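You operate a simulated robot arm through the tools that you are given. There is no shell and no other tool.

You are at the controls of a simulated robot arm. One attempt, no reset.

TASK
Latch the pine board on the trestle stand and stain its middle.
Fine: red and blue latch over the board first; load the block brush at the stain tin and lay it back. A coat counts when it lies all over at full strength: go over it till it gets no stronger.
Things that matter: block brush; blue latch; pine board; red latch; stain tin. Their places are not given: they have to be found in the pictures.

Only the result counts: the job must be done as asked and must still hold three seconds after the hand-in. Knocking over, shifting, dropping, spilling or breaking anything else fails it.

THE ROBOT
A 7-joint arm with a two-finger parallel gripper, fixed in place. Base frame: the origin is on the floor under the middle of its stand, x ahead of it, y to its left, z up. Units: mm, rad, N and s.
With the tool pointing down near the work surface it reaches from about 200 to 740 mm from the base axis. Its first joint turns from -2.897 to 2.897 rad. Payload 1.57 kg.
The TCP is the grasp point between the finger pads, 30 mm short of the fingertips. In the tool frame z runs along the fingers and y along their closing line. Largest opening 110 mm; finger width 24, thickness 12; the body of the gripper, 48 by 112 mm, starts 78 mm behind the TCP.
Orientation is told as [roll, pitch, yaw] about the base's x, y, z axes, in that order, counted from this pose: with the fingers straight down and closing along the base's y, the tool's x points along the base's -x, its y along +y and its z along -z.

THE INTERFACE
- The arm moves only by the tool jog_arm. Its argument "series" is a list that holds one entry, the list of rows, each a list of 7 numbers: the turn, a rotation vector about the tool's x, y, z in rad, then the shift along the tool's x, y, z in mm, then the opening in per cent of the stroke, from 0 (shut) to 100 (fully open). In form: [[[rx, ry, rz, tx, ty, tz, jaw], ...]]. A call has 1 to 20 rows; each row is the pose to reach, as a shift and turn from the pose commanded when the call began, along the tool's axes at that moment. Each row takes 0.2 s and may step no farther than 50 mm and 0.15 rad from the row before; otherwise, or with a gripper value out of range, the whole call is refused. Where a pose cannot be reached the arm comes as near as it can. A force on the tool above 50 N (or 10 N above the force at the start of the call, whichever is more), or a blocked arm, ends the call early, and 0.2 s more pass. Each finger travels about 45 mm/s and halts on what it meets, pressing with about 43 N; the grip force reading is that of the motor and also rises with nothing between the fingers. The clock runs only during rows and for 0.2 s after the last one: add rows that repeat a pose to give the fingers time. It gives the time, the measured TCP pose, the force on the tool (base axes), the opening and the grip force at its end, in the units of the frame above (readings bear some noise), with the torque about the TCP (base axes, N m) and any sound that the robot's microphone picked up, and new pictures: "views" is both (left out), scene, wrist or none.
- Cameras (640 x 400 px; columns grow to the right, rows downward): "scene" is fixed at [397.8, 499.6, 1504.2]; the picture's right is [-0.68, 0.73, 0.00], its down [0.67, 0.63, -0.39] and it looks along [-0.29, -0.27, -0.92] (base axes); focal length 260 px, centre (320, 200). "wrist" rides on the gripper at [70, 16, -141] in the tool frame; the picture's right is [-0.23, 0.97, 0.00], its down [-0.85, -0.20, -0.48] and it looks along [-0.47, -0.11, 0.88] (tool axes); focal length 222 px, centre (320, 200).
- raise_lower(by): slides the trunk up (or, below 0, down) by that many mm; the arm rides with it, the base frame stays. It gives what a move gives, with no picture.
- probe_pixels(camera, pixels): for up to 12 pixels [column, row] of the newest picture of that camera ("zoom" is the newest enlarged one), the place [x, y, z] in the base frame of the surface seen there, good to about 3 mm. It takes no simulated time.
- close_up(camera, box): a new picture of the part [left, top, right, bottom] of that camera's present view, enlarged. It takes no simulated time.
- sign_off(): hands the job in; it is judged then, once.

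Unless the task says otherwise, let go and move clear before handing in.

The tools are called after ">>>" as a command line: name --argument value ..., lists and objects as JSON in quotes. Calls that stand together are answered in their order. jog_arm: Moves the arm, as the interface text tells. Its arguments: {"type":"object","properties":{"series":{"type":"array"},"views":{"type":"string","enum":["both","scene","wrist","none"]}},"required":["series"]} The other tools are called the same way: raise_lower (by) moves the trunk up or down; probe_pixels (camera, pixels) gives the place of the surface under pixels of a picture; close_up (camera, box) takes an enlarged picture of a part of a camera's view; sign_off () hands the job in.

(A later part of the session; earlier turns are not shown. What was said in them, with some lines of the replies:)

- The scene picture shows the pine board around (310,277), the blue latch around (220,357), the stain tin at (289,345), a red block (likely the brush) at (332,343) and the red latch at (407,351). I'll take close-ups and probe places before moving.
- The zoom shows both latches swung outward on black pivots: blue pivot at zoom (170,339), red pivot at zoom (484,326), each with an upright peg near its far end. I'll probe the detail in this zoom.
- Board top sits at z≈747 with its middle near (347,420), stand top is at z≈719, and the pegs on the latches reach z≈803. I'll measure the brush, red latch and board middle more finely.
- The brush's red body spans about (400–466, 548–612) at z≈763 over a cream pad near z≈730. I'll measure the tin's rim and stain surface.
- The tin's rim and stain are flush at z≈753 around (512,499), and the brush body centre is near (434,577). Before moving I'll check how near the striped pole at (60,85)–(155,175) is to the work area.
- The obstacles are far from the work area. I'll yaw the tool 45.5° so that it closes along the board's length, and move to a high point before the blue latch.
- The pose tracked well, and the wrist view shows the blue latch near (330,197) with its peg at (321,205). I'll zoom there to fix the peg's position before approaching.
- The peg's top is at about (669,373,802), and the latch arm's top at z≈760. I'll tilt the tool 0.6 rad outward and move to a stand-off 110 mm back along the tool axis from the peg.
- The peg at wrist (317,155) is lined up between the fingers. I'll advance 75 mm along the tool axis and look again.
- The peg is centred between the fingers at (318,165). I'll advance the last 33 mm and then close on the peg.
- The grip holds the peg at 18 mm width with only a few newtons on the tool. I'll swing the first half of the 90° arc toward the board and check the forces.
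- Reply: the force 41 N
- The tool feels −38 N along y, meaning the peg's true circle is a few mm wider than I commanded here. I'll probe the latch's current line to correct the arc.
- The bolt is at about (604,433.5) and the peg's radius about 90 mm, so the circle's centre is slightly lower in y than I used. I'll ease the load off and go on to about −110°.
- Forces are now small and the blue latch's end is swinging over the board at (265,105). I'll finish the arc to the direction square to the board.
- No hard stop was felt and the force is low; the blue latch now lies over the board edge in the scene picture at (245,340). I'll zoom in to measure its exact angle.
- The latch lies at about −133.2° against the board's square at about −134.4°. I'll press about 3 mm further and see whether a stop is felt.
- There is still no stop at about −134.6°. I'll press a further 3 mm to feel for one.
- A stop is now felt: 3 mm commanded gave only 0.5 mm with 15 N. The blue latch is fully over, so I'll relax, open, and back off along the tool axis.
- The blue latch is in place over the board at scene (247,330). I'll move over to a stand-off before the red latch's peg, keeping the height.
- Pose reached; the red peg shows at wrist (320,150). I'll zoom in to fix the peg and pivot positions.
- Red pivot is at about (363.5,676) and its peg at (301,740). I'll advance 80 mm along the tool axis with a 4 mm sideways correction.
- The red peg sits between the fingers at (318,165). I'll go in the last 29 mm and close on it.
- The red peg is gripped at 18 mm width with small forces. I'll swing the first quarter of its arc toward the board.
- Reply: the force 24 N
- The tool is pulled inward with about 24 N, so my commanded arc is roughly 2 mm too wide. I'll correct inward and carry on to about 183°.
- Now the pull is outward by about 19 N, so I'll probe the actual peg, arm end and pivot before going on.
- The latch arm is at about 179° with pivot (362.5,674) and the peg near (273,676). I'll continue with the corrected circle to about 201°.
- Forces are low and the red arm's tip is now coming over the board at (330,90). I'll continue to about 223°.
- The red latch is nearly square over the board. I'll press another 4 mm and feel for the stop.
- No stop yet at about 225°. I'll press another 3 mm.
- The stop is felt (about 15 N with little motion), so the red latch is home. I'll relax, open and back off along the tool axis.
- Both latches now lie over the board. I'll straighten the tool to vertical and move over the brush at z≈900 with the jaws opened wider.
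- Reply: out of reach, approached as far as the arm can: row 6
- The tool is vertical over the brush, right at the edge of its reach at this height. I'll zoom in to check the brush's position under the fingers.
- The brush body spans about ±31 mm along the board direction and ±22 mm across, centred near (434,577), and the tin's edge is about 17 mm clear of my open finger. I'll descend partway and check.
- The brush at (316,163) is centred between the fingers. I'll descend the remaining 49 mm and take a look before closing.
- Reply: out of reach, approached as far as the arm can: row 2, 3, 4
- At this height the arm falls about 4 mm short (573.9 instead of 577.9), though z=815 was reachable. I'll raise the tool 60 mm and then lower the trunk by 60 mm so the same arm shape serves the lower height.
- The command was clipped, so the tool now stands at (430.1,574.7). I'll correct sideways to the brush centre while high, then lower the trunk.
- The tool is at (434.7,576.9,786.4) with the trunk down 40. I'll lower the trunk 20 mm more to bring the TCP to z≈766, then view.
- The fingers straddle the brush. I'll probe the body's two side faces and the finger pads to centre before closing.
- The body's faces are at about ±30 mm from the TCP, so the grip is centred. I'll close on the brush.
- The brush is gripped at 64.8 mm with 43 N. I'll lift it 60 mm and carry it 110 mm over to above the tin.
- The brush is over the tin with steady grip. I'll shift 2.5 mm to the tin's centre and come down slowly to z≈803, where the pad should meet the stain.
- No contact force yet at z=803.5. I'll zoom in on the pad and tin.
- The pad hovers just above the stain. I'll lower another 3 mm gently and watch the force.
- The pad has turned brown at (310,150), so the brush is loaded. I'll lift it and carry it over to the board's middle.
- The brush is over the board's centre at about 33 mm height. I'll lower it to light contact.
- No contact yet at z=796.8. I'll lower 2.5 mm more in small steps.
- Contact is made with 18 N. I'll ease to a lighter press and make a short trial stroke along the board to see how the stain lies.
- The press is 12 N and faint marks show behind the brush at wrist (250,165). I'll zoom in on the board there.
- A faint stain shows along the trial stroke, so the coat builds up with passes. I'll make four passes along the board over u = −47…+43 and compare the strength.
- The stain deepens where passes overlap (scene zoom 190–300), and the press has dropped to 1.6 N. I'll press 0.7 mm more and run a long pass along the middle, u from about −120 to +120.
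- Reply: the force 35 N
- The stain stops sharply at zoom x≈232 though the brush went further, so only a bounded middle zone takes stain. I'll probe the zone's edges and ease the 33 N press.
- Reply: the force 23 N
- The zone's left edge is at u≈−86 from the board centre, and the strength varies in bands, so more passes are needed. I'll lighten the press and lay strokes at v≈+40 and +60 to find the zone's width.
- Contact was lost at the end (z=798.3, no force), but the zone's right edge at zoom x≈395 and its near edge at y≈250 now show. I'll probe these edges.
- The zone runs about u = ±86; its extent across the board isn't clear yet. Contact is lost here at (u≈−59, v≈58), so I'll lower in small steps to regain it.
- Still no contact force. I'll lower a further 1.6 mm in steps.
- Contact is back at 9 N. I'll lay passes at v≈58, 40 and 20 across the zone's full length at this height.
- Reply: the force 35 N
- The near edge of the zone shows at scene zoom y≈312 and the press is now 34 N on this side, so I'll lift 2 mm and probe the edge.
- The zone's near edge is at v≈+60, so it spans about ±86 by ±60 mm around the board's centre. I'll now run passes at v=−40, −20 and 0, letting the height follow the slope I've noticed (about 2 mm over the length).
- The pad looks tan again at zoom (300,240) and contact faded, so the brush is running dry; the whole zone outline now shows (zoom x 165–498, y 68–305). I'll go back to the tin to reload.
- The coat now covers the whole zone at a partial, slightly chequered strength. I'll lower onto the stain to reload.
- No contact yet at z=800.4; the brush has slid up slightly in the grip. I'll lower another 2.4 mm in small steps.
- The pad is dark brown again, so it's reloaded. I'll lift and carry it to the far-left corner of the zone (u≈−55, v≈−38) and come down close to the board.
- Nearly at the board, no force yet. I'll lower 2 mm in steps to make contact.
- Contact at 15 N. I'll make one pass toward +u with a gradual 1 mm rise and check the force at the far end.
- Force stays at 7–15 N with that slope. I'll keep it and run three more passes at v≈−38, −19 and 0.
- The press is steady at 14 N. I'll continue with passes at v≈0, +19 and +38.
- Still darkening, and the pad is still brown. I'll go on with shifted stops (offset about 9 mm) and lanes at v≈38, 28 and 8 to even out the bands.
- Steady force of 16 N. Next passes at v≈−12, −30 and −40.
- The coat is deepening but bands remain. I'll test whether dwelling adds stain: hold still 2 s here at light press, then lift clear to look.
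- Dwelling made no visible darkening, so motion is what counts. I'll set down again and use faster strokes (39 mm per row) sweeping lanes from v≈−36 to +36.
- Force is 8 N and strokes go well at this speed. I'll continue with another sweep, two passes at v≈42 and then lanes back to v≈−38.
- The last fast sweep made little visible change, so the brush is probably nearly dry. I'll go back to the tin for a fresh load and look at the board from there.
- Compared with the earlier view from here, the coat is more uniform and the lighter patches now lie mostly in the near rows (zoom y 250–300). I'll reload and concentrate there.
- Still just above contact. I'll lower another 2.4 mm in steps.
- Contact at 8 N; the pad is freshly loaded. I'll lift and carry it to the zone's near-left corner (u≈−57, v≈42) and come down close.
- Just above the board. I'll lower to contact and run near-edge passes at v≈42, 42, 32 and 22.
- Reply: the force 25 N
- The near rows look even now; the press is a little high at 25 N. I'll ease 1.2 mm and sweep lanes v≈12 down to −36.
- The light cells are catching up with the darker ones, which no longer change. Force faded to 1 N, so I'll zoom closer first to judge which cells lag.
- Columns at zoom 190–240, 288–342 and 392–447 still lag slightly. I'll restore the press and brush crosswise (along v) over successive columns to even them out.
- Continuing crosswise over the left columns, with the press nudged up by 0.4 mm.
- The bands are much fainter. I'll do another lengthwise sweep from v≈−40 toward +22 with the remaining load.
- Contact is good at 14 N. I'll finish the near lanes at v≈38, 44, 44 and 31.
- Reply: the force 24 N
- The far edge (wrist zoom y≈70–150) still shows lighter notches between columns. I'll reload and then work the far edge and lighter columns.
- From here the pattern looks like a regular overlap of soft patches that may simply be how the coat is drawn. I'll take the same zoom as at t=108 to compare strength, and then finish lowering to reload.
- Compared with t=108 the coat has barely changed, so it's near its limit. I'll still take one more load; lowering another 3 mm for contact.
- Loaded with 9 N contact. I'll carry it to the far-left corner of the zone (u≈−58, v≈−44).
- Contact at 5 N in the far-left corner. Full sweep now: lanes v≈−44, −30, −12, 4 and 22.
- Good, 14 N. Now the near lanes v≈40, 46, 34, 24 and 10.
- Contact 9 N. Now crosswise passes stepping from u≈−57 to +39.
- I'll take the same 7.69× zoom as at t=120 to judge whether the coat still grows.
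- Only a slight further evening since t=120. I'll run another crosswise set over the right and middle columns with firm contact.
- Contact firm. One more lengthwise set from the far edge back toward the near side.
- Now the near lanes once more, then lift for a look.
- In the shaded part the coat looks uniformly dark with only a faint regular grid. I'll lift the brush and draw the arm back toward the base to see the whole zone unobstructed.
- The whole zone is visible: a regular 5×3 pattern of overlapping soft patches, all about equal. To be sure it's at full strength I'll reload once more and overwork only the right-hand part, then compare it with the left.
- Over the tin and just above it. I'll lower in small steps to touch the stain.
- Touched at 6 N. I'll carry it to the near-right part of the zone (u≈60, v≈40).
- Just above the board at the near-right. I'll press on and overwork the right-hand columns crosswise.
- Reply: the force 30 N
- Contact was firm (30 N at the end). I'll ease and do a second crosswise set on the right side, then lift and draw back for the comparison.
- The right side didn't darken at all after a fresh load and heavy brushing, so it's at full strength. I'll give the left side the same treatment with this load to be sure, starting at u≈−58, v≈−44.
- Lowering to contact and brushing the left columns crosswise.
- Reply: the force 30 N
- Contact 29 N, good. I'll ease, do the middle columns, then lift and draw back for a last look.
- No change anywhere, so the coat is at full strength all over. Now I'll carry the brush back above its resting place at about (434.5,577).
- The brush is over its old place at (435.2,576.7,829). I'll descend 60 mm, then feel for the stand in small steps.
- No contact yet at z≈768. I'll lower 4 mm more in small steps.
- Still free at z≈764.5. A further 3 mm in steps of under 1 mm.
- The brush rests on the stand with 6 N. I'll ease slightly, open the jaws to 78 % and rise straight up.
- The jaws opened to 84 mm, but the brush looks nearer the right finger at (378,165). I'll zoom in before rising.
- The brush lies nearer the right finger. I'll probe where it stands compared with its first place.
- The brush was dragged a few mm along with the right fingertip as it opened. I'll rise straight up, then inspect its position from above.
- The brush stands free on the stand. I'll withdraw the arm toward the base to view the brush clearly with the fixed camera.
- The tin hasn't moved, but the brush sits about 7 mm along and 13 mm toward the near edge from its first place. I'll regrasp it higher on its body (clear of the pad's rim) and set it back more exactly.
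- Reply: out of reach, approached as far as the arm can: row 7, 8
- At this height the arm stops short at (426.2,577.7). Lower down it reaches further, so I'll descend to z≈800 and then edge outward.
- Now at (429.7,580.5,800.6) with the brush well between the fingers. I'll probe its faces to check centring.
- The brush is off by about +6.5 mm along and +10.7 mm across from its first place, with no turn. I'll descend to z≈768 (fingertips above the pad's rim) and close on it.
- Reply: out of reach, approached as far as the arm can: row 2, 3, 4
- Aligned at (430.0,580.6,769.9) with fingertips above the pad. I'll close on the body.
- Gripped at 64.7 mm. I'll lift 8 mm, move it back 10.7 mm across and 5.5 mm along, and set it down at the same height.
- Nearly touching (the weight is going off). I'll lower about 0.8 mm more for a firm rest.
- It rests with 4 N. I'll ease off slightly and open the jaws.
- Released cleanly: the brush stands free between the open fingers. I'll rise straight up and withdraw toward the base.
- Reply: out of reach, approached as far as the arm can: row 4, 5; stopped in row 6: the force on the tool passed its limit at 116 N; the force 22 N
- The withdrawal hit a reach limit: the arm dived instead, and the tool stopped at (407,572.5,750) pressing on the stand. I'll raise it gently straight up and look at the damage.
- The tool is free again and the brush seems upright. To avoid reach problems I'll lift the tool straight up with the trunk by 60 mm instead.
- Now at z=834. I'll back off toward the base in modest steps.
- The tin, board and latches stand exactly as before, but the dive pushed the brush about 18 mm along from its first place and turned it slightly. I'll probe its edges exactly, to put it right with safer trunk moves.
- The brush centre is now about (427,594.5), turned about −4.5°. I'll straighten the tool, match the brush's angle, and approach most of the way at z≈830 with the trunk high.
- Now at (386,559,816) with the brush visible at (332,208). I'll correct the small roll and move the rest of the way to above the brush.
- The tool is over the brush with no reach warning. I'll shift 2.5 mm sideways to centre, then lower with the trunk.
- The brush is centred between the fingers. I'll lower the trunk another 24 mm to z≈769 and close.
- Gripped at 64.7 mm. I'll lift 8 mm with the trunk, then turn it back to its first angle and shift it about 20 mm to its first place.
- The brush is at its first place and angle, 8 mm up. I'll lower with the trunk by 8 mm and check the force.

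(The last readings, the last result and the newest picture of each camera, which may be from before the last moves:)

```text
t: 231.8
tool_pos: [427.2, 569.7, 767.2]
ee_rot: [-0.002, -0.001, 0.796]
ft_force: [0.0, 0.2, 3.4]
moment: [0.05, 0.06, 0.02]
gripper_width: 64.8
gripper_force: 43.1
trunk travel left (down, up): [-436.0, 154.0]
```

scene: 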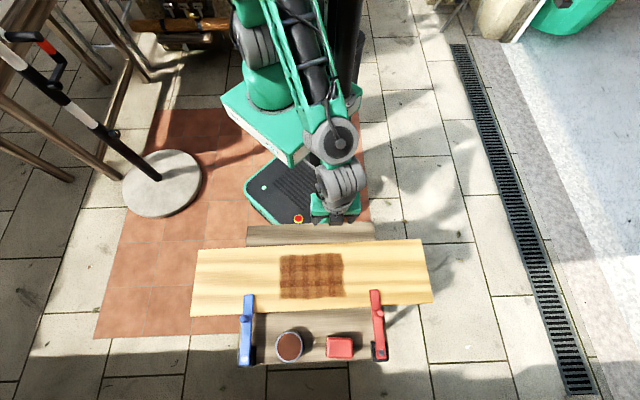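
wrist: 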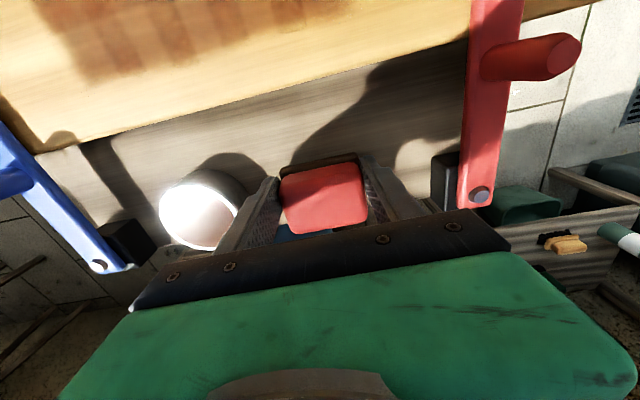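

The brush rests with about 3 N. I'll open the jaws without moving.

>>> jog_arm --series '[[[0, 0, 0, 0, 0, 0, 60], [0, 0, 0, 0, 0, 0, 68], [0, 0, 0, 0, 0, 0, 76], [0, 0, 0, 0, 0, 0, 76], [0, 0, 0, 0, 0, 0, 76]]]' --views "wrist"

>>> close_up --camera "wrist" --box '[200, 110, 440, 260]'

```text
t: 233.0
tool_pos: [426.0, 568.3, 767.2]
ee_rot: [-0.003, 0.0, 0.796]
ft_force: [-0.2, 0.1, 0.0]
moment: [0.01, 0.02, -0.01]
gripper_width: 83.8
gripper_force: 0.1
trunk travel left (down, up): [-436.0, 154.0]
```

wrist: 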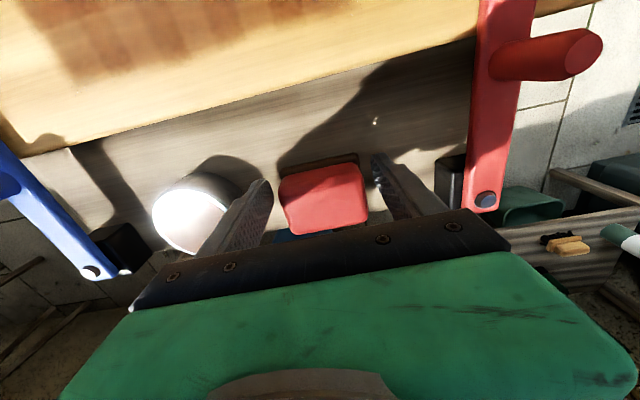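

```text
2.67 times, centred on (320, 185) of wrist
```

zoom: 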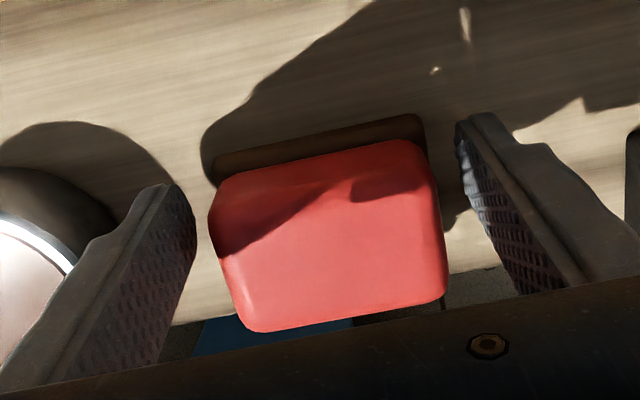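

The brush stands free and centred between the open fingers, with no force on the tool. I'll rise straight up with the trunk by 64 mm.

>>> raise_lower --by 64

```text
t: 234.1
tool_pos: [426.9, 567.9, 830.4]
ee_rot: [-0.002, 0.003, 0.796]
ft_force: [0.1, -0.9, -1.0]
moment: [-0.02, 0.0, -0.01]
gripper_width: 83.6
gripper_force: 0.1
trunk travel left (down, up): [-500.0, 90.0]
```

Clear above the brush at z=830. I'll back off toward the base at this height.

>>> jog_arm --series '[[[0, 0, 0, 15, 0, 0, 76], [0, 0, 0, 40, 0, 0, 76], [0, 0, 0, 70, 0, 0, 76], [0, 0, 0, 100, 0, 0, 76], [0, 0, 0, 130, 0, 0, 76], [0, 0, 0, 160, 0, -5, 76], [0, 0, 0, 190, 0, -10, 76], [0, 0, 0, 220, 0, -20, 76], [0, 0, 0, 250, 0, -30, 76], [0, 0, 0, 280, 0, -40, 76], [0, 0, 0, 280, 0, -40, 76]]]'

>>> close_up --camera "scene" --box '[265, 325, 355, 375]'

>>> close_up --camera "scene" --box '[180, 225, 450, 385]'

```text
t: 236.5
tool_pos: [231.3, 367.5, 870.4]
ee_rot: [-0.002, 0.001, 0.796]
ft_force: [-0.3, 0.0, -0.1]
moment: [0.0, 0.02, 0.01]
gripper_width: 83.3
gripper_force: 0.1
trunk travel left (down, up): [-500.0, 90.0]
```

scene: 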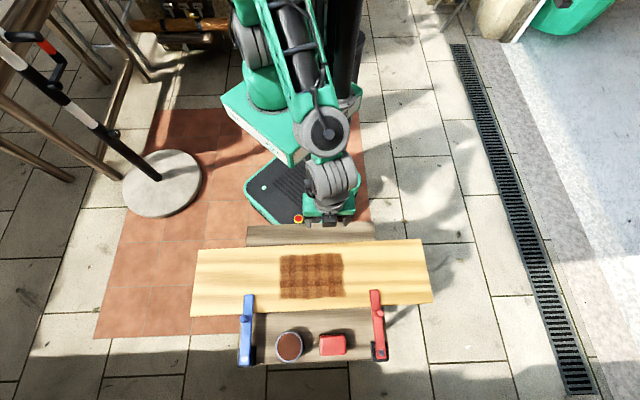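
wrist: 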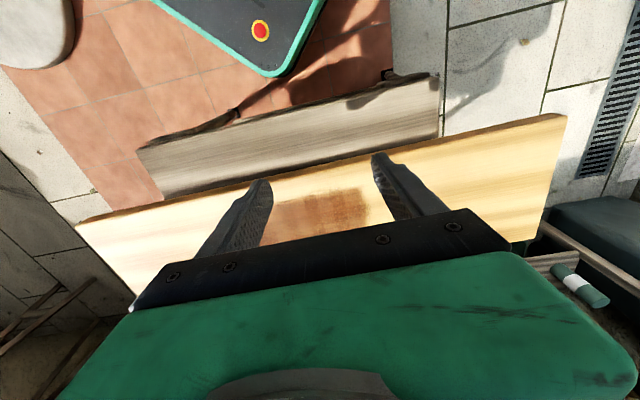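

```text
7.11 times, centred on (310, 350) of scene
```

zoom: 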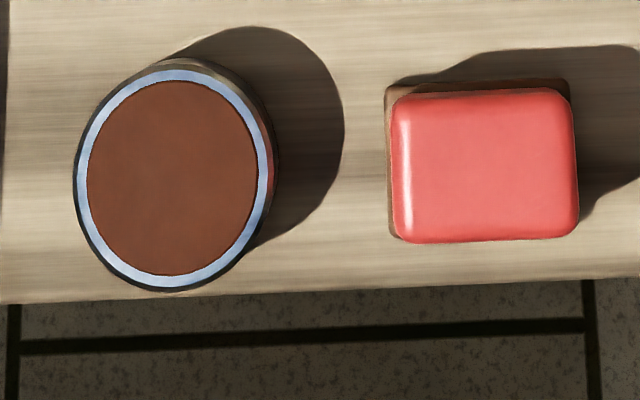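

```text
2.37 times, centred on (315, 305) of scene
```

zoom: 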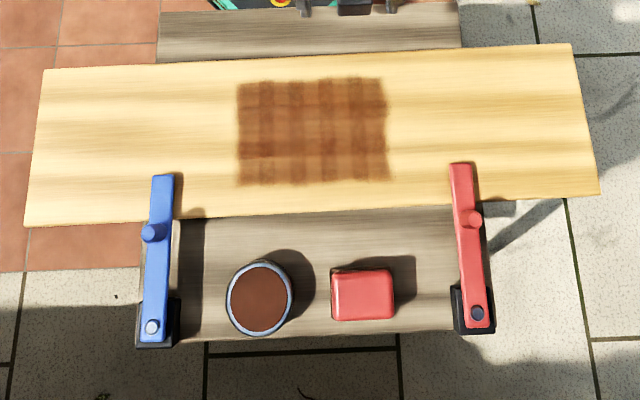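

Everything checks out in the latest pictures. The brush is within about a millimetre of its first place (zoom 390–578, 88–243, against 390–575, 85–240 at the start). The tin and board look unmoved, both latches lie over the board at their stops, and the coat is even and no longer darkens. The gripper is clear at z=870, so I'm handing in.

>>> sign_off

```text
The job is handed in.
```

I've handed the job in. Both latches are over the board, the board's middle is stained, and the brush is back where it started. I haven't seen the verdict.

- **Latches:** the blue and red latches are both turned over the board as far as they go. I felt a stop at the end of each swing before letting go.
- **Stain:** only a zone of about 175 by 118 mm in the middle of the board took stain, and the coat covers all of it. With a fresh load I brushed the right side again, then the left and middle, and nothing got any darker. The faint chequered pattern didn't change either, so I took it as how the coat is drawn, not as thin spots.
- **Brush:** it stands within about 1 mm of its first place and at about the same angle.

**One mishap:** while backing away after first laying the brush down, the arm reached its limit and dipped. The gripper pressed on the stand with up to 116 N and pushed the brush about 18 mm. I picked the brush up again and put it back. In the later pictures the tin, board, stand and latches look unmoved. If anything counts against the result, it would be that press on the stand.
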